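You operate a simulated robot arm through the tools that you are given. There is no shell and no other tool. Be economical: measure what you need, move in short steps, check, and stop when the job is done.

The job below is to be done with a simulated robot arm. You get a single attempt, and the scene is never put back.

## Task
Put the jug with a blue handle on the top of the sauce table. Then put the blue scoop from the top of the wash table on the middle shelf of the open rack. Then open the hood, put the cloth from the top of the wash table in the inside of the washer rack, then shut the hood. Then put the clear jug from the long bench on the near rail table on the hall side. Then fetch the blue brush and set it on the long bench. Then shut the rack guard. The order counts. Set down upright: jug with a blue handle, clear jug. The rack guard goes clockwise seen from above, to its stop.
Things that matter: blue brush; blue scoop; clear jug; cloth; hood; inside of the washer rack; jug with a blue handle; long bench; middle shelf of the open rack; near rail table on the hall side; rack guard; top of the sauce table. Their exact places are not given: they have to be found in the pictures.

Only the result counts: the job must be done as asked and must still hold three seconds after the hand-in. Knocking over, shifting, dropping, spilling or breaking anything else fails it. Flat cloth is picked up by pressing the open fingertips on it (5 to 10 N) and closing them slowly along it; thin cloth reads only 2 to 8 mm in the jaws.

## Robot
A 6-joint arm with a fingered hand on a trunk, on a base that drives. Base frame: it is fixed to the floor where the robot stands at the start and does not move with it; the origin is under the middle of the robot, x ahead of it, y to its left, z up. Readings come in m, rad, newtons and seconds.
With the tool pointing down near the work surface it reaches from about 0.26 to 0.5 m from the robot's upright axis, wherever it stands. Its first joint turns from -2.897 to 2.897 rad. Places, roughly: blue brush (24x5x5 cm) [-4.9, -2.3, 0.9]; blue scoop (19x7x4 cm) [0.6, 0.2, 0.9]; clear jug (15x10x15 cm) [-3.2, -3.8, 1]; cloth (10x8x3 cm) [0.5, -0.2, 0.9]; hood [0.7, -0.6, 1.2]; inside of the washer rack [0.7, -0.6, 0.9]; jug with a blue handle [0.5, 0, 1]; long bench [-4.3, -4.1, 0.9]; middle shelf of the open rack [-1.6, -4.2, 0.9]; near rail table on the hall side [-5.1, 0.6, 0.7]; rack guard [-7.5, -3.7, 0.9]; top of the sauce table [-3, 0.9, 0.9]. Payload 2.3 kg.
The tool frame sits at the grasp point between the pads (the TCP): z along the fingers, y along the line on which they close. The tips reach 0.022 m beyond it. Largest opening 0.112 m; the body of the gripper starts 0.06 m behind the TCP. The gripper is a hand of 3 fingers: y runs from the thumb to the fingers, the wrist lies at [0, 0, -0.218] in the tool frame, and closing takes about 1.5 s.
Orientation is that of the tool frame in the base frame, as a unit quaternion [x, y, z, w]. With the fingers straight down and closing along the base's y, the tool's x points along the base's -x, its y along +y and its z along -z.

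## Interface
- The arm moves only by the tool step_arm. Its arguments are lists of equal length, an entry for each row: "linear": the shift along the tool's x, y, z in m, a list of three; "rot": the turn, a rotation vector about the tool's x, y, z in rad, a list of three. In form: {"linear": [[x, y, z], ...], "rot": [[wx, wy, wz], ...]}. A call has 1 to 20 rows; each row shifts and turns the commanded pose from where the row before left it, along the tool's axes as they then stand. "gripper" is the finger opening in m, from 0 to 0.112, set as the call begins (left out, the last holds). Rows are played at 5 a second. More than 0.05 m and 0.15 rad between two rows, or a gripper value outside its range, and nothing of the call is played. Where a pose cannot be reached the arm comes as near as it can. A force on the tool above 40 N (or 10 N above the force at the start of the call, whichever is more), or a blocked arm, ends the call early, and 0.2 s more pass. Each finger travels about 0.072 m/s and halts on what it meets, pressing with about 33 N; the grip force reading is that of the motor and also rises with nothing between the fingers. The clock runs only during rows and for 0.2 s after the last one: add rows that do not move to give the fingers time. It gives the time, the measured TCP pose, the force on the tool (base axes), the opening and the grip force at its end, in the units of the frame above (readings bear some noise), with the torque about the TCP (base axes, N m) and any sound that the robot's microphone picked up.
- Cameras (640 x 400 px; columns grow to the right, rows downward): "scene" is now at [-0.0092, 0.0852, 1.6079]; the picture's right is [-0.64, -0.77, 0.00], its down [-0.58, 0.48, -0.65] and it looks along [0.50, -0.42, -0.76] (base axes); focal length 255 px, centre (320, 200). "wrist" rides on the gripper at [0.066, 0.003, -0.08] in the tool frame; the picture's right is [-0.05, 1.00, 0.00], its down [-0.77, -0.04, -0.64] and it looks along [-0.64, -0.03, 0.77] (tool axes); focal length 275 px, centre (320, 200).
- grab_frame(camera): a new picture of that camera. It takes no simulated time.
- lift_body(by): slides the trunk up (or, below 0, down) by that many m; the arm and the scene camera ride with it, the base frame stays. It gives what a move gives, with no picture.
- base_move(legs): drives the robot by 1 to 6 legs, each [ahead, left, turn to the left] in m, m and rad, along the robot's own axes; the way and the turn of a leg run together, so that a leg with both is an arc; at most 1.5 m and 3.142 rad a leg. The arm and the cameras ride along, it lands a little off, and it stops where it bumps. It gives what a move gives.
- curl_fingers(finger1, finger2, thumb_bend): sets how far each is bent, from 0 (flat) to 1 (curled in); at 0.3 the hand is open as for a grip, at 0.7 the pads meet at the TCP. One left out holds its place. A second passes; each finger stops where it meets its share of the squeeze, and holds until it gets a number again. A gripper value or a shape takes the hand back. It gives what a move gives, with no picture; readings hold the bend of each and the force on the fingers (four entries, about 0 where the hand has none), thumb and palm.
- hand_shape(shape): the hand has 3 fingers and takes this shape, open, in about a second: jaw (thumb against the fingers, like two jaws); tri (thumb and two fingers); tip (a fingertip pinch); poke (one finger out to press); point (the index stretched); flat (the hand flat); cup (the hand cupped); fist (a fist). The gripper value then closes the fingers along that shape, each until it touches; the sizes above hold for jaw. It gives what a move gives, with no picture.
- pan_tilt(pan, tilt): turns the head with the scene camera to pan (to the left, within 2.705 rad either way) and tilt (down, from -0.506 to 1.204), counted from straight ahead of the robot. It gives what a move gives.
- point_at(camera, pixels): for up to 12 pixels [column, row] of the newest picture of that camera ("zoom" is the newest enlarged one), the place [x, y, z] in the base frame of the surface seen there, good to about 0.002 m, but the place of the scene camera against the robot may be out by one fixed shift of up to 0.018 m in any direction. It takes no simulated time.
- inspect(camera, box): a new picture of the part [left, top, right, bottom] of that camera's present view, enlarged. It takes no simulated time.
- sign_off(): hands the job in; it is judged then, once.

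Keep the steps short. Do not move on a guess: measure, check each grasp and each placing, and mend mistakes. In all there are 131 turns and 136 pictures (those below and enlarged ones count). Leave the gripper open and the arm clear of the work at the hand-in unless told otherwise, and finish with a single line.

The tools are called as name(argument=value, ...) on one line, values as JSON. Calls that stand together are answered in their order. step_arm: Moves the arm, as the interface text tells. Its arguments: {"type":"object","properties":{"linear":{"type":"array","items":{"type":"array","items":{"type":"number"}}},"rot":{"type":"array","items":{"type":"array","items":{"type":"number"}}},"gripper":{"type":"number"}},"required":["linear","rot"]} The other tools are called the same way: lift_body (by) slides the trunk up or down; hand_shape (shape) gives the hand a shape; curl_fingers (finger1, finger2, thumb_bend) moves the fingers one by one; base_move (legs) drives the base; pan_tilt (pan, tilt) turns the head that bears the scene camera; grab_frame (camera) takes a picture; point_at (camera, pixels) gives the place of the surface under pixels of a picture; inspect (camera, box) takes an enlarged picture of a part of a camera's view; sign_off () hands the job in.

At the start:

```text
clock: 0.0
ee_pos: [0.2057, -0.2524, 0.9996]
ee_rot: [0.0, 1.0, 0.0, 0.0]
ft_force: [0.5, -0.3, -0.8]
ft_torque: [-0.03, 0.02, 0.02]
width: 0.112
finger_force: 0.0
shape: jaw
bend: [0.3, 0.3, 0.3]
finger forces: [0.0, 0.0, 0.1, 0.0, 0.1, 0.0]
trunk travel left (down, up): [-0.525, 0.065]
robot x, y, heading: [0.0007, 0.0002, -0.003]
head pan, tilt: [-0.693, 0.859]
```

scene: 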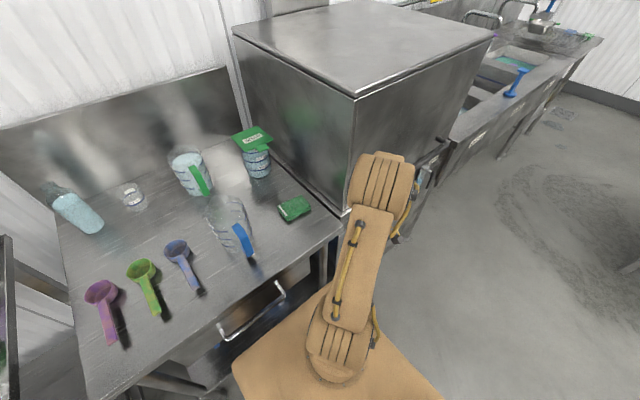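
wrist: 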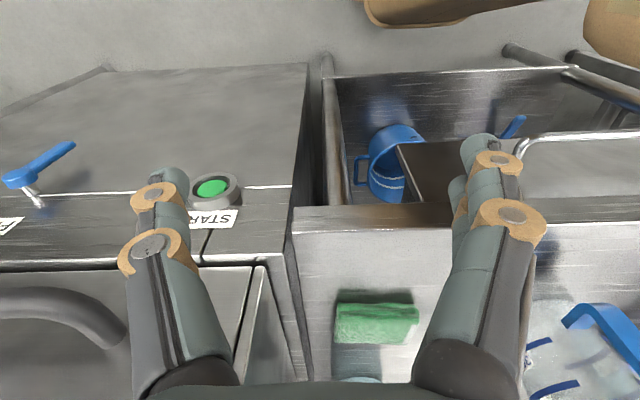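

I see the wash table with the jug (blue handle, around 235,225), the blue scoop (180,255) and the cloth (294,208). I measure these first.

point_at(camera="scene", pixels=[[222, 200], [243, 233], [250, 255], [238, 228], [210, 205], [178, 246], [188, 270], [198, 288], [294, 208], [283, 213], [305, 205], [260, 270]])

inspect(camera="scene", box=[140, 120, 340, 300])

```text
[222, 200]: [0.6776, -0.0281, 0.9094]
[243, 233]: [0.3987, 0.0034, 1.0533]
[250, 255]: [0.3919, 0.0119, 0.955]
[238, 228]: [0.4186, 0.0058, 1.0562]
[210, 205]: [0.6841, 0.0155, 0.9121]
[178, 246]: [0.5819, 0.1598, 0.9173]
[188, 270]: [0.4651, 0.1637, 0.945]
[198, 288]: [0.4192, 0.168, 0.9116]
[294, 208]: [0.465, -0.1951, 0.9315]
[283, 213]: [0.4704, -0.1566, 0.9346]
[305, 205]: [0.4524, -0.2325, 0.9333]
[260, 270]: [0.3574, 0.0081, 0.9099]
```

```text
2.22 times, centred on (240, 210) of scene
```

zoom: 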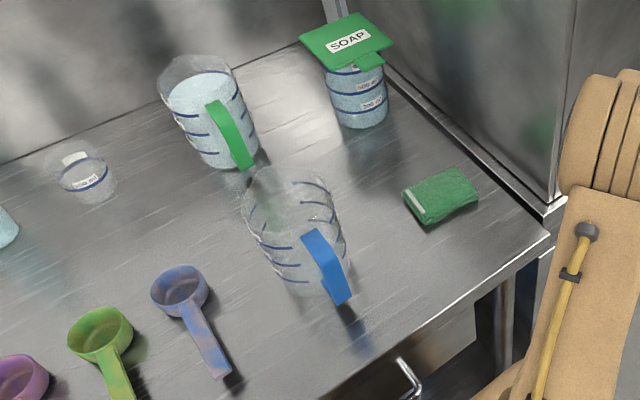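

The jug's handle faces the robot at about (0.40, 0.005). I raise the hand and bring it in front of the handle, to measure it with the wrist camera.

step_arm(linear=[[0, 0, -0.05], [0, 0, -0.05], [0, 0, -0.04], [0, 0.05, 0], [0, 0.05, 0], [0, 0.05, 0], [0, 0.05, 0], [0, 0.05, 0], [-0.04, 0, 0], [0, 0, 0]], rot=[[0, 0, 0], [0, 0, 0], [0, 0, 0], [0, 0, 0], [0, 0, 0], [0, 0, 0], [0, 0, 0], [0, 0, 0], [0, 0, 0], [0, 0, 0]])

grab_frame(camera="wrist")

pan_tilt(pan=-1.3, tilt=0.4)

grab_frame(camera="scene")

pan_tilt(pan=-2.6, tilt=0.3)

grab_frame(camera="scene")

pan_tilt(pan=2.6, tilt=0.3)

grab_frame(camera="scene")

```text
clock: 2.2
ee_pos: [0.252, 0.0049, 1.1338]
ee_rot: [0.0, 1.0, 0.0, 0.001]
ft_force: [0.2, 0.6, -1.0]
ft_torque: [-0.01, 0.01, 0.0]
width: 0.1122
finger_force: 0.1
shape: jaw
bend: [0.3, 0.3, 0.3]
finger forces: [0.1, 0.0, 0.0, 0.0, 0.0, 0.1]
out of reach, approached as far as the arm can: row 3
trunk travel left (down, up): [-0.525, 0.065]
robot x, y, heading: [-0.0007, -0.003, -0.005]
head pan, tilt: [-0.693, 0.859]
```

```text
132 pictures are left
```

wrist: 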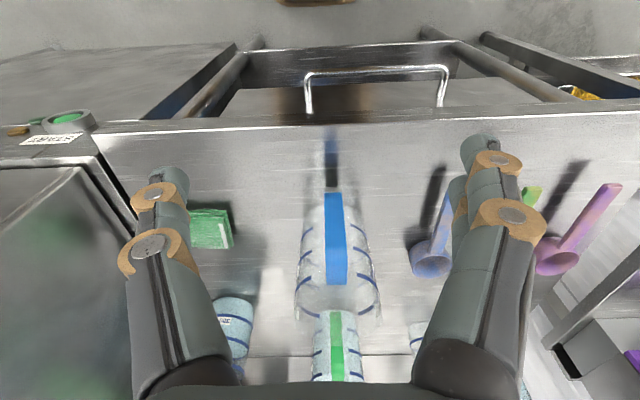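

```text
clock: 3.2
ee_pos: [0.2524, 0.0052, 1.1333]
ee_rot: [0.0, 1.0, 0.0, 0.0]
ft_force: [-0.8, 0.2, 1.1]
ft_torque: [0.0, 0.03, 0.01]
width: 0.1117
finger_force: 0.0
shape: jaw
bend: [0.3, 0.3, 0.3]
finger forces: [0.0, 0.0, 0.1, 0.0, 0.2, 0.1]
trunk travel left (down, up): [-0.525, 0.065]
robot x, y, heading: [0.0024, 0.0026, 0.001]
head pan, tilt: [-1.3, 0.4]
```

```text
131 pictures are left
```

scene: 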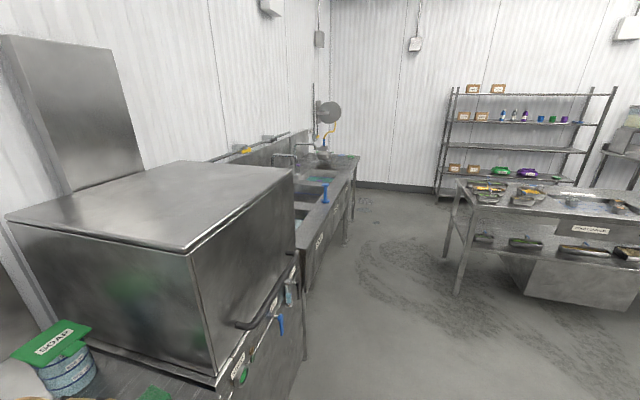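

```text
clock: 4.7
ee_pos: [0.2534, 0.0048, 1.1339]
ee_rot: [0.0, 1.0, 0.0, 0.0]
ft_force: [-0.2, 0.1, 0.8]
ft_torque: [-0.01, -0.03, 0.01]
width: 0.1117
finger_force: 0.1
shape: jaw
bend: [0.3, 0.3, 0.3]
finger forces: [0.1, 0.1, 0.1, 0.0, 0.0, 0.0]
trunk travel left (down, up): [-0.525, 0.065]
robot x, y, heading: [0.0012, 0.0015, 0.003]
head pan, tilt: [-2.601, 0.3]
```

```text
130 pictures are left
```

scene: 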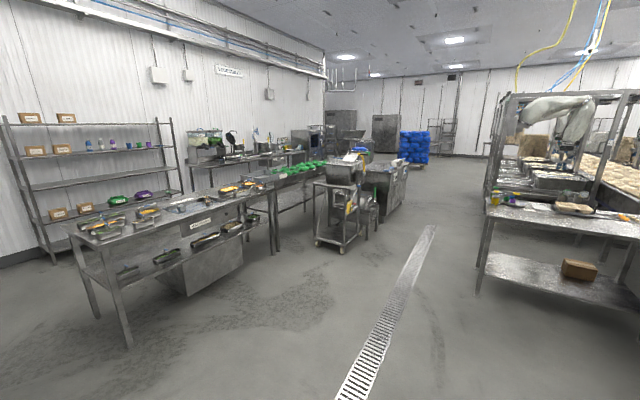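

```text
clock: 8.8
ee_pos: [0.2532, 0.0048, 1.1329]
ee_rot: [-0.001, 1.0, 0.0, 0.0]
ft_force: [-0.2, 0.2, 1.0]
ft_torque: [-0.01, -0.05, -0.03]
width: 0.1118
finger_force: 0.0
shape: jaw
bend: [0.3, 0.3, 0.3]
finger forces: [0.0, 0.0, 0.0, 0.0, 0.0, 0.0]
trunk travel left (down, up): [-0.525, 0.065]
robot x, y, heading: [-0.0009, -0.0003, -0.003]
head pan, tilt: [2.601, 0.3]
```

```text
129 pictures are left
```

scene: 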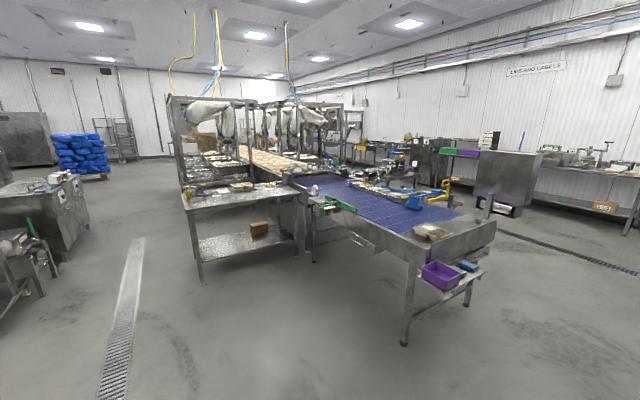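

The aisle behind the robot is open. I measure the handle in the wrist picture (333,190)-(337,285) and the table behind in the scene picture.

point_at(camera="wrist", pixels=[[325, 195], [342, 195], [333, 200], [328, 240], [346, 240], [336, 278], [328, 280], [347, 280], [300, 300], [376, 300], [430, 265], [445, 210]])

point_at(camera="scene", pixels=[[190, 195], [200, 207], [230, 200], [295, 188], [270, 182], [240, 185], [215, 188], [200, 280], [300, 250], [405, 342], [340, 230], [258, 195]])

inspect(camera="scene", box=[150, 90, 330, 290])

```text
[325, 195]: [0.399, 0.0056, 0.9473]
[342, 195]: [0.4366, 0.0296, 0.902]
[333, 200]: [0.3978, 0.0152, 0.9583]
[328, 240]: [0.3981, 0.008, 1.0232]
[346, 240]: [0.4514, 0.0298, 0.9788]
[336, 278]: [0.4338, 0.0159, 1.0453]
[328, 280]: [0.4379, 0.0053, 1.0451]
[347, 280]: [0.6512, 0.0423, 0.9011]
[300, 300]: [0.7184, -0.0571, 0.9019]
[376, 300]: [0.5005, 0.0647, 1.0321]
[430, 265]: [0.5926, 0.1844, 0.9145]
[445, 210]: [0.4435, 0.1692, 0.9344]
```

```text
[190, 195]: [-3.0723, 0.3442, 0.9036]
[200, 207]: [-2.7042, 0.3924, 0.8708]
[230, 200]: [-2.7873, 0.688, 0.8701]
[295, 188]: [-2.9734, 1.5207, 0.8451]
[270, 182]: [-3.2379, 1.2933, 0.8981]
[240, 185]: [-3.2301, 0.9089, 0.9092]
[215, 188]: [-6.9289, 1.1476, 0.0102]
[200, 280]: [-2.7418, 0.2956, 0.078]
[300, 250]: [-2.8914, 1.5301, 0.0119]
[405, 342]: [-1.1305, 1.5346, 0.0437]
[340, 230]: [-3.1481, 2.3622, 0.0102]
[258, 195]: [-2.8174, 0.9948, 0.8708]
```

```text
2.00 times, centred on (240, 190) of scene
```

zoom: 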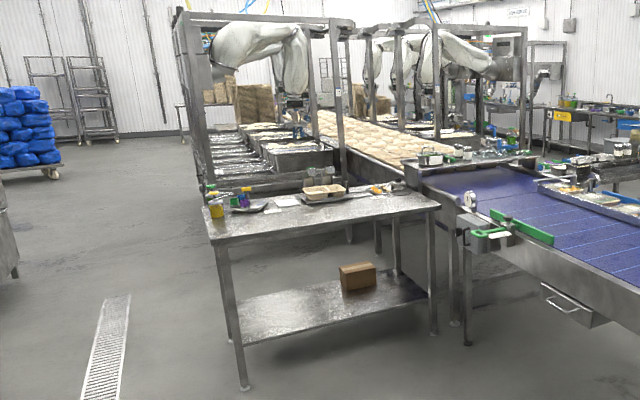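

Handle centre is at y≈0.015, outer face x≈0.398, top z≈1.045. I move above it and come down with the open fingers on either side.

step_arm(linear=[[0, 0.01, 0], [-0.05, 0, 0], [-0.05, 0, 0], [-0.05, 0, 0], [-0.007, 0, 0], [0, 0, 0.04], [0, 0, 0.04], [0, 0, 0.038], [0, 0, 0]], rot=[[0, 0, 0], [0, 0, 0], [0, 0, 0], [0, 0, 0], [0, 0, 0], [0, 0, 0], [0, 0, 0], [0, 0, 0], [0, 0, 0]])

grab_frame(camera="wrist")

```text
clock: 10.8
ee_pos: [0.4084, 0.017, 1.0118]
ee_rot: [0.0, 1.0, 0.0, 0.0]
ft_force: [0.1, 0.1, -0.3]
ft_torque: [0.0, -0.02, -0.01]
width: 0.112
finger_force: 0.2
shape: jaw
bend: [0.3, 0.3, 0.3]
finger forces: [0.0, 0.0, 0.1, 0.1, 0.0, 0.0]
trunk travel left (down, up): [-0.525, 0.065]
robot x, y, heading: [-0.0031, 0.0032, -0.0]
head pan, tilt: [2.601, 0.3]
```

```text
127 pictures are left
```

wrist: 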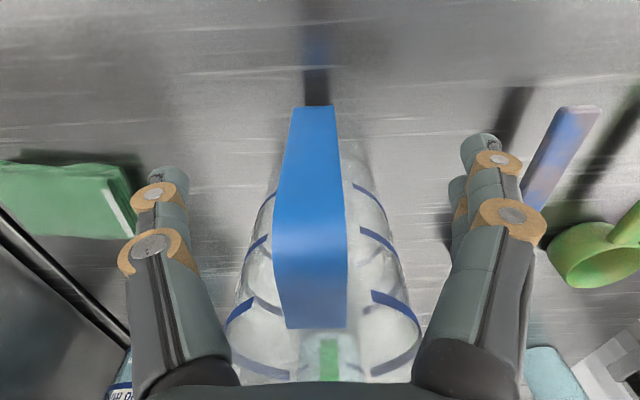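

The handle lies between the fingers. I close on it.

step_arm(linear=[[0, -0.003, 0], [0, 0, 0], [0, 0, 0], [0, 0, 0], [0, 0, 0], [0, 0, 0], [0, 0, 0], [0, 0, 0], [0, 0, 0]], rot=[[0, 0, 0], [0, 0, 0], [0, 0, 0], [0, 0, 0], [0, 0, 0], [0, 0, 0], [0, 0, 0], [0, 0, 0], [0, 0, 0]], gripper=0.0)

grab_frame(camera="wrist")

```text
clock: 12.8
ee_pos: [0.4091, 0.0137, 1.0129]
ee_rot: [0.0, 1.0, 0.0, -0.001]
ft_force: [0.8, -0.8, -1.2]
ft_torque: [0.04, -0.01, 0.0]
width: 0.0
finger_force: 33.2
shape: jaw
bend: [0.74, 0.69, 0.8]
finger forces: [0.0, 0.2, 0.0, 0.0, 1.0, 0.1]
trunk travel left (down, up): [-0.525, 0.065]
robot x, y, heading: [-0.0006, -0.0015, 0.0]
head pan, tilt: [2.601, 0.3]
```

```text
126 pictures are left
```

wrist: 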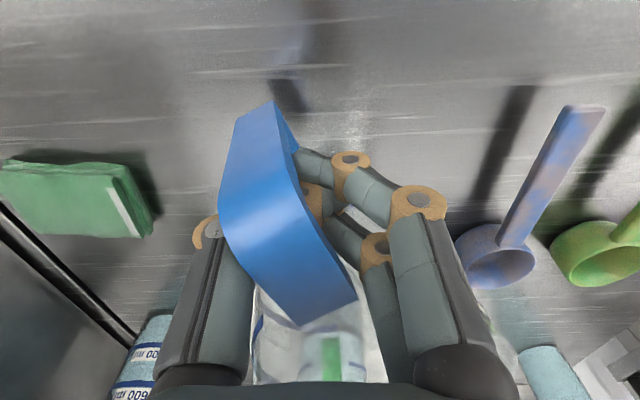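

The fingers closed behind the strap, in the handle's gap, and turned the jug a little. I open, rise and look again.

step_arm(linear=[[0, 0, 0], [0, 0, 0], [0, 0, 0], [0, 0, 0], [0, 0, 0], [0, 0, 0], [0, 0, 0], [0, 0, 0], [0, 0, -0.05], [0, 0, -0.05], [0.05, 0, 0], [0.05, 0, 0], [0, 0, 0]], rot=[[0, 0, 0], [0, 0, 0], [0, 0, 0], [0, 0, 0], [0, 0, 0], [0, 0, 0], [0, 0, 0], [0, 0, 0], [0, 0, 0], [0, 0, 0], [0, 0, 0], [0, 0, 0], [0, 0, 0]], gripper=0.112)

inspect(camera="wrist", box=[220, 80, 460, 360])

grab_frame(camera="wrist")

```text
clock: 15.6
ee_pos: [0.3092, 0.0117, 1.1147]
ee_rot: [0.0, 1.0, 0.0, 0.0]
ft_force: [0.0, 0.3, -0.9]
ft_torque: [0.0, 0.01, 0.0]
width: 0.1118
finger_force: 0.1
shape: jaw
bend: [0.3, 0.3, 0.3]
finger forces: [0.1, 0.1, 0.0, 0.0, 0.1, 0.0]
trunk travel left (down, up): [-0.525, 0.065]
robot x, y, heading: [-0.0011, 0.0057, 0.002]
head pan, tilt: [2.601, 0.3]
```

```text
1.43 times, centred on (340, 220) of wrist
```

zoom: 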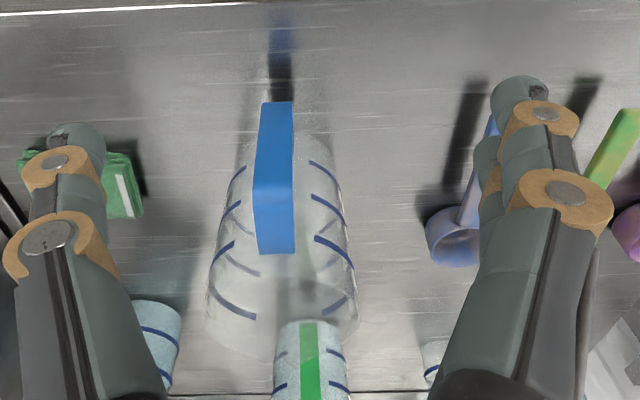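

```text
124 pictures are left
```

wrist: 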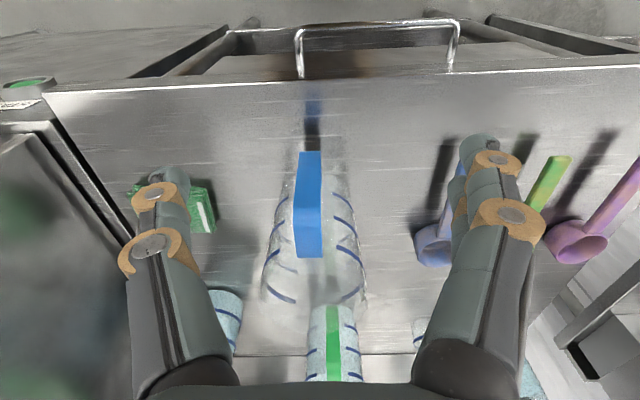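

point_at(camera="wrist", pixels=[[300, 156], [310, 156], [319, 156], [310, 175], [310, 190], [310, 205], [310, 220], [310, 235], [310, 252], [298, 252], [321, 252], [296, 205]])

```text
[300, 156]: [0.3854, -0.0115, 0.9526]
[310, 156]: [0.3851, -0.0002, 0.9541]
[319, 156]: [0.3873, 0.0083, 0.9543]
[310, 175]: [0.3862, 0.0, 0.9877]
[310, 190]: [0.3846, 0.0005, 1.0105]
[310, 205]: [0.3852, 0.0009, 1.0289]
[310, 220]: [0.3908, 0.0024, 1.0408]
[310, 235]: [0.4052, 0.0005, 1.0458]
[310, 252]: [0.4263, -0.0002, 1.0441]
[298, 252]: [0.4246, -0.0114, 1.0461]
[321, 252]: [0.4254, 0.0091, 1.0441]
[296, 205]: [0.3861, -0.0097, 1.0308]
```

The strap's outer face is now at x 0.386, top z 1.045, y centre -0.001. I go to its upper corner (0.402, -0.001, 1.028) and close.

step_arm(linear=[[-0.045, -0.0127, 0], [-0.048, 0, 0], [0, 0, 0.043], [0, 0, 0.043], [0, 0, 0], [0, 0, 0]], rot=[[0, 0, 0], [0, 0, 0], [0, 0, 0], [0, 0, 0], [0, 0, 0], [0, 0, 0]])

step_arm(linear=[[0, 0, 0], [0, 0, 0], [0, 0, 0], [0, 0, 0], [0, 0, 0], [0, 0, 0], [0, 0, 0], [0, 0, 0], [0, 0, 0]], rot=[[0, 0, 0], [0, 0, 0], [0, 0, 0], [0, 0, 0], [0, 0, 0], [0, 0, 0], [0, 0, 0], [0, 0, 0], [0, 0, 0]], gripper=0.0)

grab_frame(camera="wrist")

```text
clock: 16.9
ee_pos: [0.4022, 0.0005, 1.0292]
ee_rot: [0.0, 1.0, 0.0, 0.0]
ft_force: [0.3, 0.0, 0.5]
ft_torque: [0.0, -0.03, -0.06]
width: 0.1119
finger_force: 0.0
shape: jaw
bend: [0.3, 0.3, 0.3]
finger forces: [0.0, 0.0, 0.0, 0.0, 0.0, 0.1]
trunk travel left (down, up): [-0.525, 0.065]
robot x, y, heading: [0.001, -0.0042, -0.003]
head pan, tilt: [2.601, 0.3]
```

```text
clock: 18.9
ee_pos: [0.4011, 0.0002, 1.0309]
ee_rot: [0.001, 1.0, 0.0, 0.001]
ft_force: [-0.5, -0.7, -0.2]
ft_torque: [0.01, -0.02, 0.03]
width: 0.0001
finger_force: 33.1
shape: jaw
bend: [0.74, 0.68, 0.77]
finger forces: [0.0, 0.1, 0.0, 0.1, 1.0, 0.1]
trunk travel left (down, up): [-0.525, 0.065]
robot x, y, heading: [-0.0016, 0.0024, 0.004]
head pan, tilt: [2.601, 0.3]
```

```text
123 pictures are left
```

wrist: 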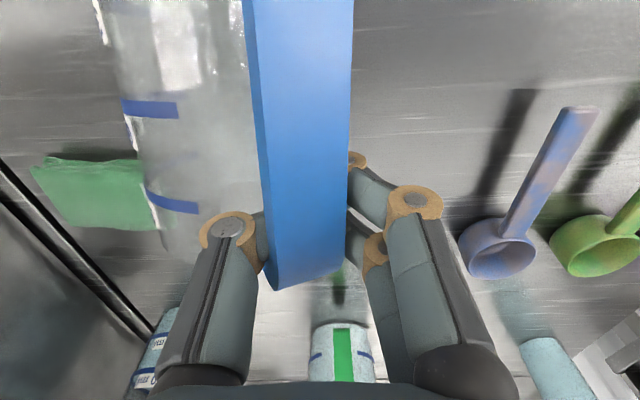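

The picture is unexpected; I look with the scene camera before doing anything.

pan_tilt(pan=-0.1, tilt=0.9)

grab_frame(camera="scene")

```text
clock: 21.4
ee_pos: [0.4018, 0.0007, 1.03]
ee_rot: [0.0, 1.0, 0.0, 0.0]
ft_force: [-1.0, -1.2, -0.3]
ft_torque: [-0.01, 0.04, 0.02]
width: 0.0
finger_force: 33.1
shape: jaw
bend: [0.74, 0.68, 0.77]
finger forces: [0.1, 0.0, 0.1, 0.0, 1.0, 0.0]
trunk travel left (down, up): [-0.525, 0.065]
robot x, y, heading: [-0.0008, 0.0011, 0.001]
head pan, tilt: [-0.099, 0.901]
```

```text
122 pictures are left
```

scene: 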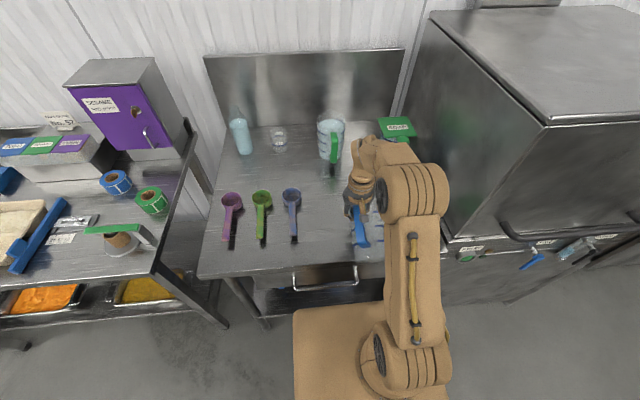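

inspect(camera="scene", box=[310, 150, 430, 280])

point_at(camera="scene", pixels=[[356, 212], [361, 242], [368, 262], [376, 235], [365, 250], [382, 258]])

point_at(camera="wrist", pixels=[[300, 20], [300, 100], [300, 200], [300, 280], [170, 110], [130, 40], [175, 200], [120, 10], [165, 150]])

```text
3.08 times, centred on (370, 215) of scene
```

zoom: 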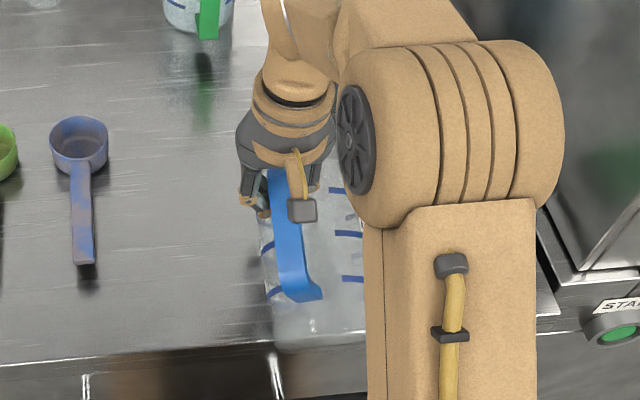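

```text
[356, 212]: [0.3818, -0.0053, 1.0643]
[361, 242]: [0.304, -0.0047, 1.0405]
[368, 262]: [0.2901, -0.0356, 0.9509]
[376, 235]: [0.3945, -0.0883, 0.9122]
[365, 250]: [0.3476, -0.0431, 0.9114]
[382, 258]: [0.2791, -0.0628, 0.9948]
```

```text
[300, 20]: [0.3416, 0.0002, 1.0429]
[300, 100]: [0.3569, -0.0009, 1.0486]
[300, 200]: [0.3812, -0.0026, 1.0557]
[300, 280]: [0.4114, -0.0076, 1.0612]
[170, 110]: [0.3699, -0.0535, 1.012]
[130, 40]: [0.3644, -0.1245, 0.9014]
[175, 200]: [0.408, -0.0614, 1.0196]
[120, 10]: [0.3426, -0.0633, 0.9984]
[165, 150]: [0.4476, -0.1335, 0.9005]
```

The jug has tipped on its side, mouth away from the robot, and the strap lies through the ring of the closed fingers. It is still on the table. I measure the strap's edges to regrip it along the strap and turn the jug upright.

point_at(camera="wrist", pixels=[[262, 150], [285, 150], [310, 150], [330, 150], [345, 150], [275, 265], [335, 265], [252, 40], [348, 40], [263, 240], [300, 265], [330, 60]])

point_at(camera="zoom", pixels=[[275, 185], [285, 240], [295, 285], [315, 292], [320, 320], [300, 345], [350, 340], [340, 270], [200, 360], [80, 365], [270, 300], [330, 230]])

```text
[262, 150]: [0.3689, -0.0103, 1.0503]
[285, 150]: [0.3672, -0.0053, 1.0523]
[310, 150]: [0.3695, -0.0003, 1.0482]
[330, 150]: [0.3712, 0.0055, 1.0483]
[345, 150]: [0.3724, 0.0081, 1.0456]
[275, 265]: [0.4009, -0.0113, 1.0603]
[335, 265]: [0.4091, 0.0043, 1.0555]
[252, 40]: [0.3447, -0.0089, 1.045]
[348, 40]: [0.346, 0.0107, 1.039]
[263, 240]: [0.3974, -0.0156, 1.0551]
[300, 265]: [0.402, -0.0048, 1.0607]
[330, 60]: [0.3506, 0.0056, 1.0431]
```

```text
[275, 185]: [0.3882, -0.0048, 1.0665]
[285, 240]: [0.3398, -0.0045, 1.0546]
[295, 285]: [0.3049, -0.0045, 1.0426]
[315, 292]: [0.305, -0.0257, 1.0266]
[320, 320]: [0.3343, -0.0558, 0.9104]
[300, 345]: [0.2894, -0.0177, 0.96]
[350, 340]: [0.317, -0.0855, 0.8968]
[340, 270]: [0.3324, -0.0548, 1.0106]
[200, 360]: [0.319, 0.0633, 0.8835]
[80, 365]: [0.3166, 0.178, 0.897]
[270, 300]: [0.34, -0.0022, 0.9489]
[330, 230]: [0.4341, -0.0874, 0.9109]
```

The strap runs nearly level along x (0.30–0.41) at z≈1.05, 19 mm wide. I open only slightly so the fingers still fence it, shift to mid-strap and align the pads with it.

step_arm(linear=[[0, 0, 0], [0, 0, 0], [0, 0, 0], [0, 0, 0], [0.01, 0, -0.008], [0.01, 0, -0.008], [0.012, 0, 0], [0, 0, 0]], rot=[[0, 0, 0], [0, 0, 0], [0, 0, 0], [0, 0, 0], [0, 0, 0], [0, 0, 0], [0, 0, 0], [0, 0, 0]], gripper=0.045)

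grab_frame(camera="wrist")

inspect(camera="scene", box=[310, 150, 430, 280])

```text
clock: 23.1
ee_pos: [0.3719, 0.0005, 1.0473]
ee_rot: [0.0, 1.0, 0.001, 0.0]
ft_force: [0.2, 0.6, 0.1]
ft_torque: [0.02, -0.01, 0.01]
width: 0.0445
finger_force: 0.1
shape: jaw
bend: [0.73, 0.73, 0.7]
finger forces: [0.1, 0.1, 0.0, 0.0, 0.0, 0.1]
trunk travel left (down, up): [-0.525, 0.065]
robot x, y, heading: [-0.0018, -0.0028, 0.003]
head pan, tilt: [-0.099, 0.901]
```

```text
120 pictures are left
```

wrist: 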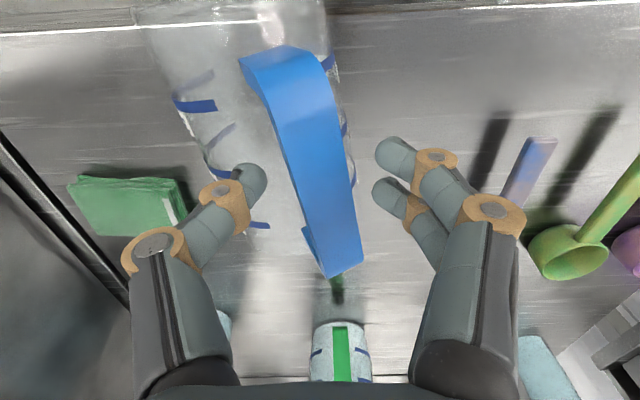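

```text
3.08 times, centred on (370, 215) of scene
```

zoom: 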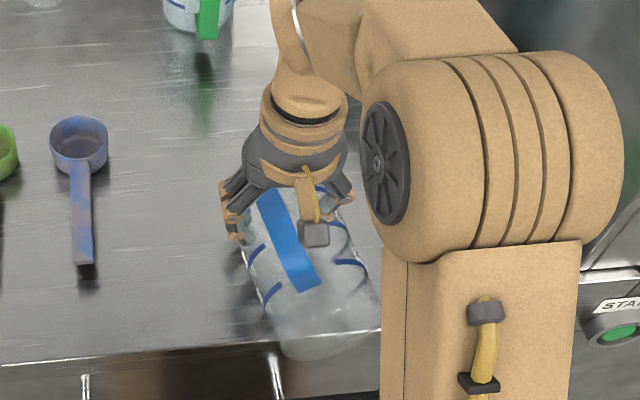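

The jug lies stably with the strap on top, turned about 20°. I measure the strap.

point_at(camera="wrist", pixels=[[285, 90], [300, 90], [318, 90], [290, 140], [308, 140], [328, 140], [300, 190], [322, 190], [345, 190], [312, 240], [335, 240], [355, 240]])

point_at(camera="zoom", pixels=[[330, 352], [290, 335], [350, 300], [260, 280], [230, 358], [370, 330]])

```text
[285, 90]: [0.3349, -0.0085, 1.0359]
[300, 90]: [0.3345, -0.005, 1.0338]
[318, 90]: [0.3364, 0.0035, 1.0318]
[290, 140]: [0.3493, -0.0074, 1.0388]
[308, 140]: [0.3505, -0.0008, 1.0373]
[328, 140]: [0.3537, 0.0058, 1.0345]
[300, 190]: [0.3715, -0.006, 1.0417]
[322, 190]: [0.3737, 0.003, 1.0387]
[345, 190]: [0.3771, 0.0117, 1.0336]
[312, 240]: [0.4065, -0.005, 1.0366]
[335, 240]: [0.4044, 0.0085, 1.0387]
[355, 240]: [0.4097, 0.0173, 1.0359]
```

```text
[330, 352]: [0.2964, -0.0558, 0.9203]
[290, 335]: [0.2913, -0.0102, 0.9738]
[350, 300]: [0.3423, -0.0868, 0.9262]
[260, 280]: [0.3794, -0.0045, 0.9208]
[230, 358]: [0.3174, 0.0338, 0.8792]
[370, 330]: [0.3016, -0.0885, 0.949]
```

The strap is yawed 0.16 rad and rolled about 0.42 rad. I align the tool to it, sink 15 mm and close.

step_arm(linear=[[0, 0, 0], [0, 0, 0], [0, 0, 0], [0, 0, 0], [0, 0, 0], [0.005, 0.006, 0.008], [0, 0, 0.007], [0, 0, 0]], rot=[[0, 0, -0.08], [0, 0, -0.08], [0.14, 0, 0], [0.14, 0, 0], [0.14, 0, 0], [0, 0, 0], [0, 0, 0], [0, 0, 0]])

grab_frame(camera="wrist")

```text
clock: 24.9
ee_pos: [0.3655, -0.002, 1.0304]
ee_rot: [-0.078, 0.975, -0.208, 0.017]
ft_force: [0.0, 0.0, 0.7]
ft_torque: [-0.01, -0.01, 0.0]
width: 0.0446
finger_force: 0.1
shape: jaw
bend: [0.73, 0.73, 0.7]
finger forces: [0.0, 0.1, 0.0, 0.1, 0.0, 0.0]
trunk travel left (down, up): [-0.525, 0.065]
robot x, y, heading: [0.001, 0.0009, -0.004]
head pan, tilt: [-0.099, 0.901]
```

```text
118 pictures are left
```

wrist: 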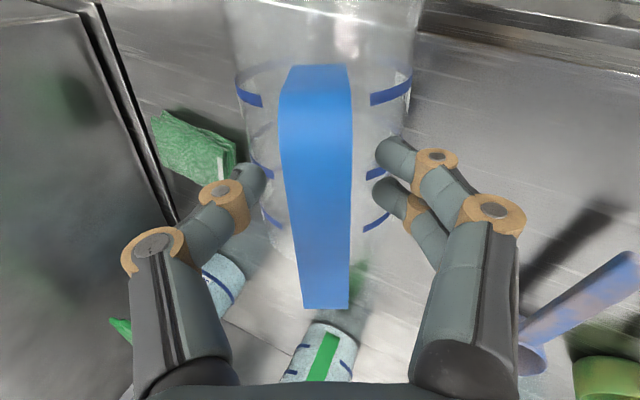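

Well aligned. The strap sits a few mm above the pads' centre, so I back off 7 mm and close.

step_arm(linear=[[0, 0, -0.007], [0, 0, 0]], rot=[[0, 0, 0], [0, 0, 0]])

step_arm(linear=[[0, 0, 0], [0, 0, 0], [0, 0, 0], [0, 0, 0], [0, 0, 0], [0, 0, 0]], rot=[[0, 0, 0], [0, 0, 0], [0, 0, 0], [0, 0, 0], [0, 0, 0], [0, 0, 0]], gripper=0.0)

grab_frame(camera="wrist")

```text
clock: 25.6
ee_pos: [0.3659, 0.0019, 1.0362]
ee_rot: [-0.078, 0.975, -0.208, 0.017]
ft_force: [1.0, 0.4, 0.1]
ft_torque: [-0.02, 0.01, 0.01]
width: 0.0445
finger_force: 0.1
shape: jaw
bend: [0.73, 0.73, 0.7]
finger forces: [0.0, 0.0, 0.0, 0.0, 0.0, 0.0]
trunk travel left (down, up): [-0.525, 0.065]
robot x, y, heading: [0.0005, 0.0002, -0.0]
head pan, tilt: [-0.099, 0.901]
```

```text
clock: 26.9
ee_pos: [0.3657, 0.0015, 1.0359]
ee_rot: [-0.078, 0.975, -0.208, 0.017]
ft_force: [0.4, 0.0, -1.3]
ft_torque: [-0.03, 0.02, -0.01]
width: 0.0001
finger_force: 32.9
shape: jaw
bend: [0.7, 0.7, 0.76]
finger forces: [0.1, 0.7, 0.1, 0.0, 1.9, 0.0]
trunk travel left (down, up): [-0.525, 0.065]
robot x, y, heading: [-0.0021, -0.0013, 0.002]
head pan, tilt: [-0.099, 0.901]
```

```text
117 pictures are left
```

wrist: 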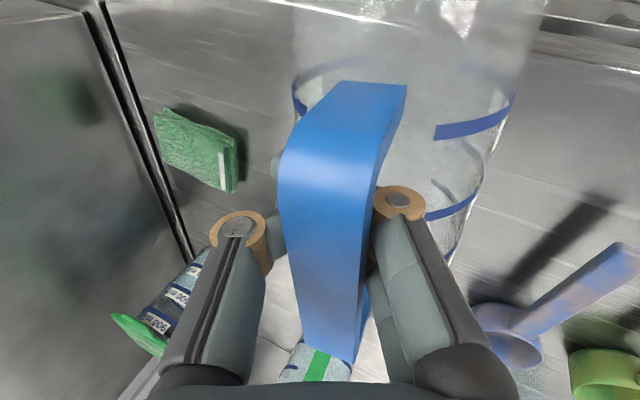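

Again the fingers closed under the strap (they curl, so a loose cage). I open, back off, and look at how the "tip" shape closes.

step_arm(linear=[[0, 0, 0], [0, 0, 0], [0, 0, 0], [0, 0, 0], [0, 0, 0], [0, 0, -0.04], [0, 0, -0.04], [0, 0, -0.02]], rot=[[0, 0, 0], [0, 0, 0], [0, 0, 0], [0, 0, 0], [0, 0, 0], [0, 0, 0], [0, 0, 0], [0, 0, 0]], gripper=0.06)

hand_shape(shape="tip")

step_arm(linear=[[0, 0, 0], [0, 0, 0], [0, 0, 0], [0, 0, 0], [0, 0, 0], [0, 0, 0]], rot=[[0, 0, 0], [0, 0, 0], [0, 0, 0], [0, 0, 0], [0, 0, 0], [0, 0, 0]], gripper=0.03)

grab_frame(camera="wrist")

```text
clock: 28.8
ee_pos: [0.3573, 0.0414, 1.126]
ee_rot: [-0.079, 0.975, -0.208, 0.017]
ft_force: [-0.1, -0.2, -0.9]
ft_torque: [0.0, -0.01, 0.02]
width: 0.06
finger_force: 0.1
shape: jaw
bend: [0.72, 0.72, 0.7]
finger forces: [0.0, 0.1, 0.0, 0.0, 0.0, 0.0]
trunk travel left (down, up): [-0.525, 0.065]
robot x, y, heading: [0.0012, -0.0051, -0.001]
head pan, tilt: [-0.099, 0.901]
```

```text
clock: 29.6
ee_pos: [0.3573, 0.0405, 1.1276]
ee_rot: [-0.079, 0.975, -0.208, 0.017]
ft_force: [0.0, -0.2, -0.3]
ft_torque: [0.05, -0.01, 0.01]
width: 0.1118
finger_force: 0.1
shape: tip
bend: [0.3, 0.3, 0.3]
finger forces: [0.0, 0.0, 0.1, 0.1, 0.1, 0.0]
trunk travel left (down, up): [-0.525, 0.065]
robot x, y, heading: [-0.0032, -0.0015, -0.002]
head pan, tilt: [-0.099, 0.901]
```

```text
clock: 31.1
ee_pos: [0.3582, 0.0414, 1.1264]
ee_rot: [-0.078, 0.975, -0.208, 0.016]
ft_force: [-1.0, 0.0, -0.3]
ft_torque: [-0.01, 0.01, 0.03]
width: 0.0302
finger_force: 0.1
shape: tip
bend: [0.73, 0.73, 0.7]
finger forces: [0.0, 0.0, 0.0, 0.0, 0.0, 0.0]
trunk travel left (down, up): [-0.525, 0.065]
robot x, y, heading: [-0.0014, -0.0015, 0.002]
head pan, tilt: [-0.099, 0.901]
```

```text
116 pictures are left
```

wrist: 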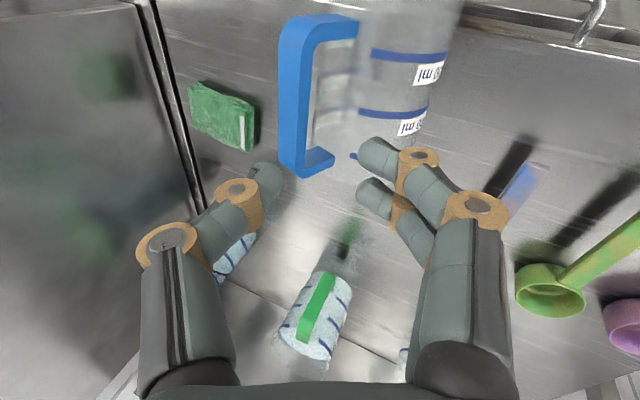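

The jug rolled so its handle now points to the -y side with the strap on edge: I can pinch the strap through its thickness, one side in the handle's gap. I look and measure.

inspect(camera="scene", box=[310, 150, 450, 300])

point_at(camera="wrist", pixels=[[290, 50], [289, 90], [289, 130], [291, 165], [304, 50], [304, 90], [304, 130], [320, 160], [330, 25], [281, 90], [350, 90], [400, 80]])

```text
2.67 times, centred on (380, 225) of scene
```

zoom: 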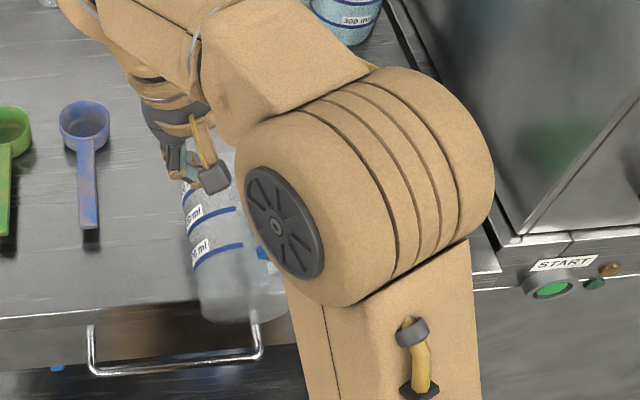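

```text
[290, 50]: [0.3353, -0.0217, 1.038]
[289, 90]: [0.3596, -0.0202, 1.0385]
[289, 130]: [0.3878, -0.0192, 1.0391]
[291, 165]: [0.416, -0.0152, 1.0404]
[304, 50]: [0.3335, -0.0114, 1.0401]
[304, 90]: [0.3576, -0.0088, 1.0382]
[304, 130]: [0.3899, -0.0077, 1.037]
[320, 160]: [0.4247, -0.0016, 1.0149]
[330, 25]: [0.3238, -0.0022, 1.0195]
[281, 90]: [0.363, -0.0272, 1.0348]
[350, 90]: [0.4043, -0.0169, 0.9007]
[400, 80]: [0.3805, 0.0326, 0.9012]
```

The strap actually lies flat on top (z≈1.038, y from -0.027 to -0.008), jug lying with the handle up. Plan: cage the strap firmly with the fingers curled under it, lift, and pitch the tool so that the jug comes upright. First straighten the tool and go over the strap.

hand_shape(shape="jaw")

step_arm(linear=[[0, 0, 0], [0, 0, 0], [0, 0, 0], [0, 0, 0], [-0.01, -0.03, 0], [0, -0.0275, 0], [0, 0, 0], [0, 0, 0.04], [0, 0, 0.04], [0, 0, 0.024], [0, 0, 0]], rot=[[-0.14, 0, 0], [-0.14, 0, 0], [-0.14, 0, 0], [0, 0, 0.08], [0, 0, 0], [0, 0, 0], [0, 0, 0], [0, 0, 0], [0, 0, 0], [0, 0, 0], [0, 0, 0]], gripper=0.07)

grab_frame(camera="wrist")

```text
clock: 31.9
ee_pos: [0.3581, 0.0412, 1.1264]
ee_rot: [-0.079, 0.975, -0.208, 0.016]
ft_force: [0.4, 1.5, -0.3]
ft_torque: [0.0, 0.02, -0.02]
width: 0.1118
finger_force: 0.1
shape: jaw
bend: [0.3, 0.3, 0.3]
finger forces: [0.1, 0.1, 0.1, 0.1, 0.0, 0.0]
trunk travel left (down, up): [-0.525, 0.065]
robot x, y, heading: [0.0037, 0.0013, -0.004]
head pan, tilt: [-0.099, 0.901]
```

```text
clock: 34.4
ee_pos: [0.3752, -0.0145, 1.0224]
ee_rot: [-0.039, 0.999, -0.001, -0.001]
ft_force: [-0.1, -0.4, 0.9]
ft_torque: [0.0, -0.04, 0.0]
width: 0.0703
finger_force: 0.1
shape: jaw
bend: [0.71, 0.71, 0.69]
finger forces: [0.0, 0.0, 0.0, 0.1, 0.1, 0.0]
trunk travel left (down, up): [-0.525, 0.065]
robot x, y, heading: [0.0013, 0.001, -0.002]
head pan, tilt: [-0.099, 0.901]
```

```text
114 pictures are left
```

wrist: 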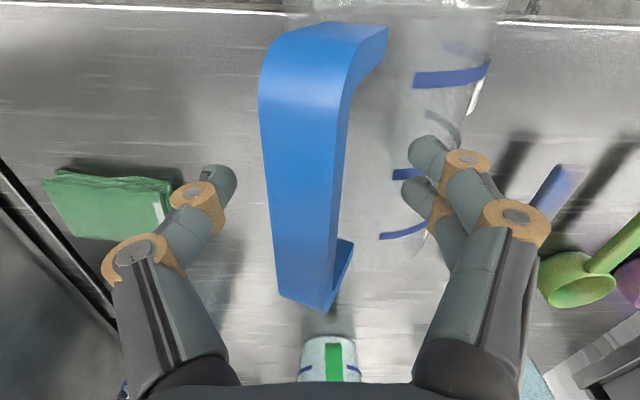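

The strap stands between the fingers. I close under it.

step_arm(linear=[[0, 0, 0], [0, 0, 0], [0, 0, 0], [0, 0, 0], [0, 0, 0], [0, 0, 0]], rot=[[0, 0, 0], [0, 0, 0], [0, 0, 0], [0, 0, 0], [0, 0, 0], [0, 0, 0]], gripper=0.0)

curl_fingers(finger1=1.0, finger2=1.0, thumb_bend=1.0)

grab_frame(camera="wrist")

```text
clock: 35.8
ee_pos: [0.3753, -0.0148, 1.0228]
ee_rot: [-0.04, 0.999, 0.0, 0.0]
ft_force: [-0.8, 0.0, -2.0]
ft_torque: [-0.02, -0.05, -0.02]
width: 0.0002
finger_force: 33.0
shape: jaw
bend: [0.7, 0.7, 0.77]
finger forces: [0.1, 0.0, 0.0, 0.0, 0.0, 0.1]
trunk travel left (down, up): [-0.525, 0.065]
robot x, y, heading: [0.0019, 0.0017, -0.002]
head pan, tilt: [-0.099, 0.901]
```

```text
clock: 36.8
ee_pos: [0.3746, -0.0139, 1.0219]
ee_rot: [-0.04, 0.999, -0.001, 0.0]
ft_force: [0.2, -0.1, -1.5]
ft_torque: [-0.02, 0.0, -0.01]
width: 0.0168
finger_force: 0.1
shape: fingers
bend: [0.95, 0.96, 0.96]
finger forces: [0.0, 0.1, 0.1, 0.1, 0.1, 0.0]
trunk travel left (down, up): [-0.525, 0.065]
robot x, y, heading: [0.0031, 0.0005, 0.002]
head pan, tilt: [-0.099, 0.901]
```

```text
113 pictures are left
```

wrist: 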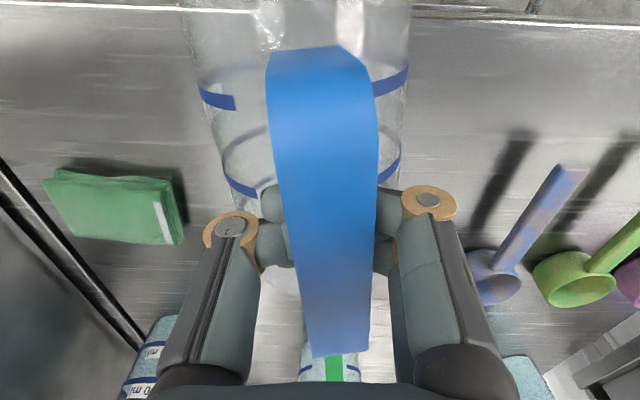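

The strap lies snugly on the curled fingers. I lift 6 cm and look.

step_arm(linear=[[0, 0, -0.02], [0, 0, -0.02], [0, 0, -0.02], [0, 0, -0.02], [0, 0, 0], [0, 0, 0]], rot=[[0, 0, 0], [0, 0, 0], [0, 0, 0], [0, 0, 0], [0, 0, 0], [0, 0, 0]])

grab_frame(camera="wrist")

inspect(camera="scene", box=[280, 130, 450, 300])

```text
clock: 38.1
ee_pos: [0.3725, -0.0137, 1.1042]
ee_rot: [-0.04, 0.999, -0.001, 0.0]
ft_force: [0.1, -0.5, -1.6]
ft_torque: [-0.03, 0.0, 0.0]
width: 0.0166
finger_force: 0.0
shape: fingers
bend: [0.95, 0.96, 0.96]
finger forces: [0.0, 0.1, 0.0, 0.0, 0.0, 0.0]
trunk travel left (down, up): [-0.525, 0.065]
robot x, y, heading: [0.0007, -0.0012, -0.001]
head pan, tilt: [-0.099, 0.901]
```

```text
112 pictures are left
```

wrist: 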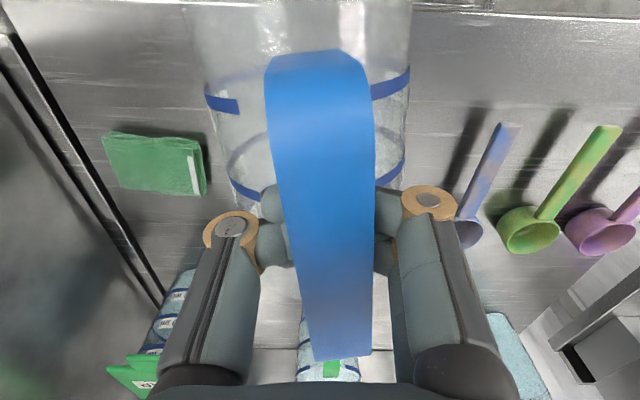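

```text
2.35 times, centred on (365, 215) of scene
```

zoom: 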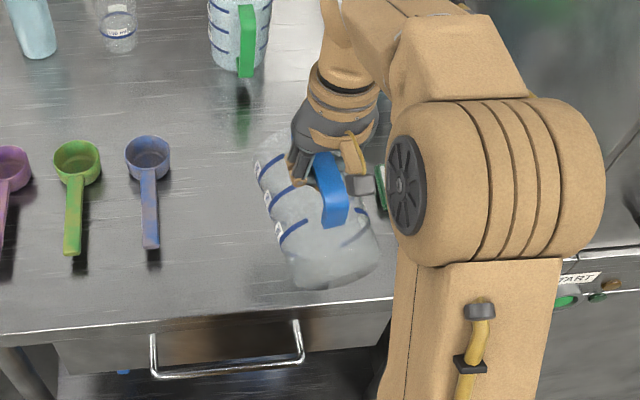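

The jug hangs steadily on the curled fingers. I back the base 0.5 m away from the table, then pitch the tool forward in free air.

base_move(legs=[[-0.5, 0, 0]])

step_arm(linear=[[0, 0, 0], [0, 0, 0], [0, 0, 0], [0, 0, 0], [0, 0, 0], [0, 0, 0], [0, 0, 0], [0, 0, 0]], rot=[[0, -0.1, 0], [0, -0.1, 0], [0, -0.1, 0], [0, -0.1, 0], [0, -0.1, 0], [0, -0.1, 0], [0, -0.1, 0], [0, 0, 0]])

grab_frame(camera="wrist")

grab_frame(camera="scene")

```text
clock: 41.1
ee_pos: [-0.1209, -0.0135, 1.1036]
ee_rot: [-0.041, 0.999, 0.0, 0.0]
ft_force: [-0.4, 0.3, -1.7]
ft_torque: [0.01, 0.01, -0.02]
width: 0.0168
finger_force: 0.2
shape: fingers
bend: [0.95, 0.96, 0.96]
finger forces: [0.1, 0.1, 0.0, 0.0, 0.0, 0.0]
trunk travel left (down, up): [-0.525, 0.065]
robot x, y, heading: [-0.4917, 0.001, -0.006]
head pan, tilt: [-0.099, 0.901]
```

```text
clock: 42.9
ee_pos: [-0.1209, -0.012, 1.1046]
ee_rot: [-0.038, 0.941, 0.015, 0.335]
ft_force: [0.7, 0.6, -1.5]
ft_torque: [0.0, 0.0, -0.01]
width: 0.0169
finger_force: 0.0
shape: fingers
bend: [0.96, 0.96, 0.96]
finger forces: [0.0, 0.0, 0.1, 0.1, 0.1, 0.0]
trunk travel left (down, up): [-0.525, 0.065]
robot x, y, heading: [-0.4902, -0.0009, 0.005]
head pan, tilt: [-0.099, 0.901]
```

```text
110 pictures are left
```

wrist: 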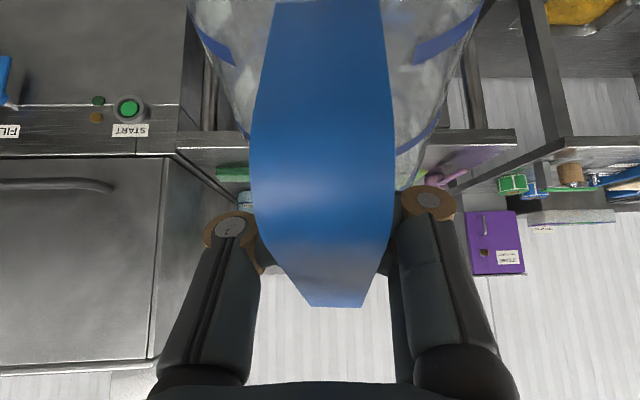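

```text
109 pictures are left
```

scene: 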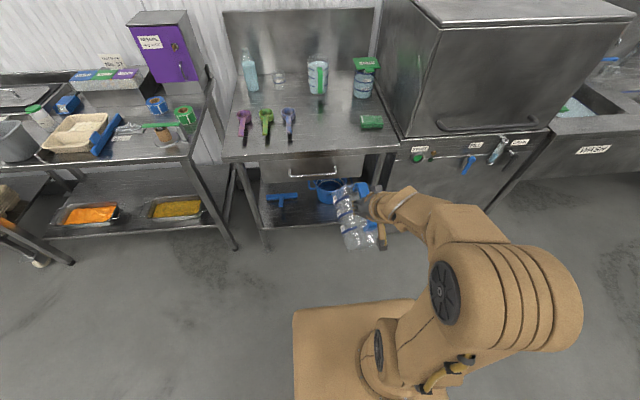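

step_arm(linear=[[0, 0, 0], [0, 0, 0], [0, 0, 0], [0, 0, 0], [0, 0, 0], [0, 0, 0], [0, 0, 0], [0, 0, 0], [0, 0, 0]], rot=[[0, -0.1, 0], [0, -0.1, 0], [0, -0.1, 0], [0, -0.1, 0], [0, -0.1, 0], [0, -0.1, 0], [0, -0.1, 0], [0, -0.1, 0], [0, 0, 0]])

inspect(camera="scene", box=[270, 130, 440, 300])

grab_frame(camera="wrist")

```text
clock: 44.9
ee_pos: [-0.1293, 0.0209, 1.2585]
ee_rot: [-0.032, 0.815, 0.022, 0.579]
ft_force: [0.4, 0.0, -2.3]
ft_torque: [0.0, 0.0, 0.01]
width: 0.0168
finger_force: 0.8
shape: fingers
bend: [0.96, 0.96, 0.96]
finger forces: [0.0, 0.0, 0.0, 0.0, 0.1, 0.2]
out of reach, approached as far as the arm can: row 1, 2, 3, 4, 5, 6, 7, 8
trunk travel left (down, up): [-0.525, 0.065]
robot x, y, heading: [-0.4971, 0.0032, -0.004]
head pan, tilt: [-0.099, 0.901]
```

```text
2.35 times, centred on (355, 215) of scene
```

zoom: 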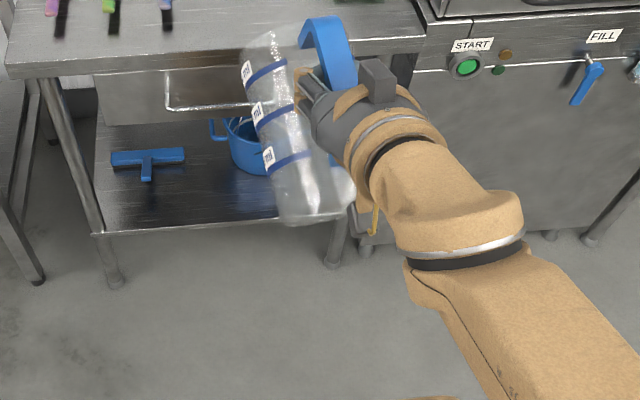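

```text
107 pictures are left
```

wrist: 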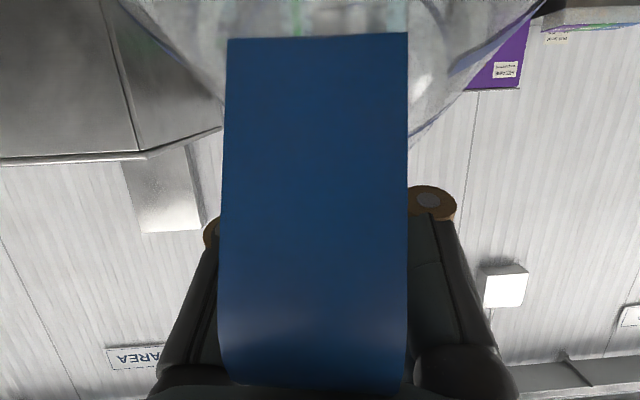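

The jug now hangs by its handle on the hooked fingers, mouth up and slightly tilted. That is good for carrying. I turn around and drive toward the sauce table.

base_move(legs=[[0, 0, 3.1], [1.2, 0, 0], [0.0, -0.7, 0]])

pan_tilt(pan=0.0, tilt=0.6)

grab_frame(camera="scene")

```text
clock: 61.7
ee_pos: [-2.036, 0.6951, 1.2594]
ee_rot: [0.815, 0.024, -0.578, 0.016]
ft_force: [0.1, -0.5, -1.2]
ft_torque: [0.04, 0.02, -0.02]
width: 0.0169
finger_force: 0.1
shape: fingers
bend: [0.96, 0.96, 0.96]
finger forces: [0.0, 0.0, 0.0, 0.0, 0.0, 0.1]
trunk travel left (down, up): [-0.525, 0.065]
robot x, y, heading: [-1.6717, 0.7089, 3.125]
head pan, tilt: [-0.099, 0.901]
```

```text
clock: 62.5
ee_pos: [-2.0362, 0.6956, 1.2599]
ee_rot: [0.815, 0.024, -0.578, 0.016]
ft_force: [-0.7, -0.2, -0.2]
ft_torque: [0.01, 0.0, 0.02]
width: 0.0167
finger_force: 0.3
shape: fingers
bend: [0.96, 0.96, 0.96]
finger forces: [0.0, 0.1, 0.0, 0.1, 0.0, 0.0]
trunk travel left (down, up): [-0.525, 0.065]
robot x, y, heading: [-1.6713, 0.7119, 3.123]
head pan, tilt: [0.0, 0.6]
```

```text
106 pictures are left
```

scene: 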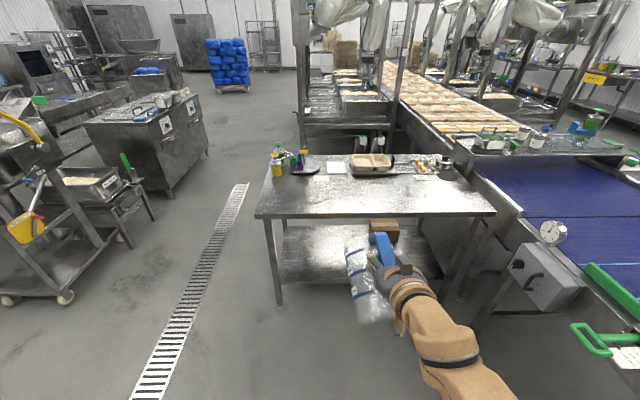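

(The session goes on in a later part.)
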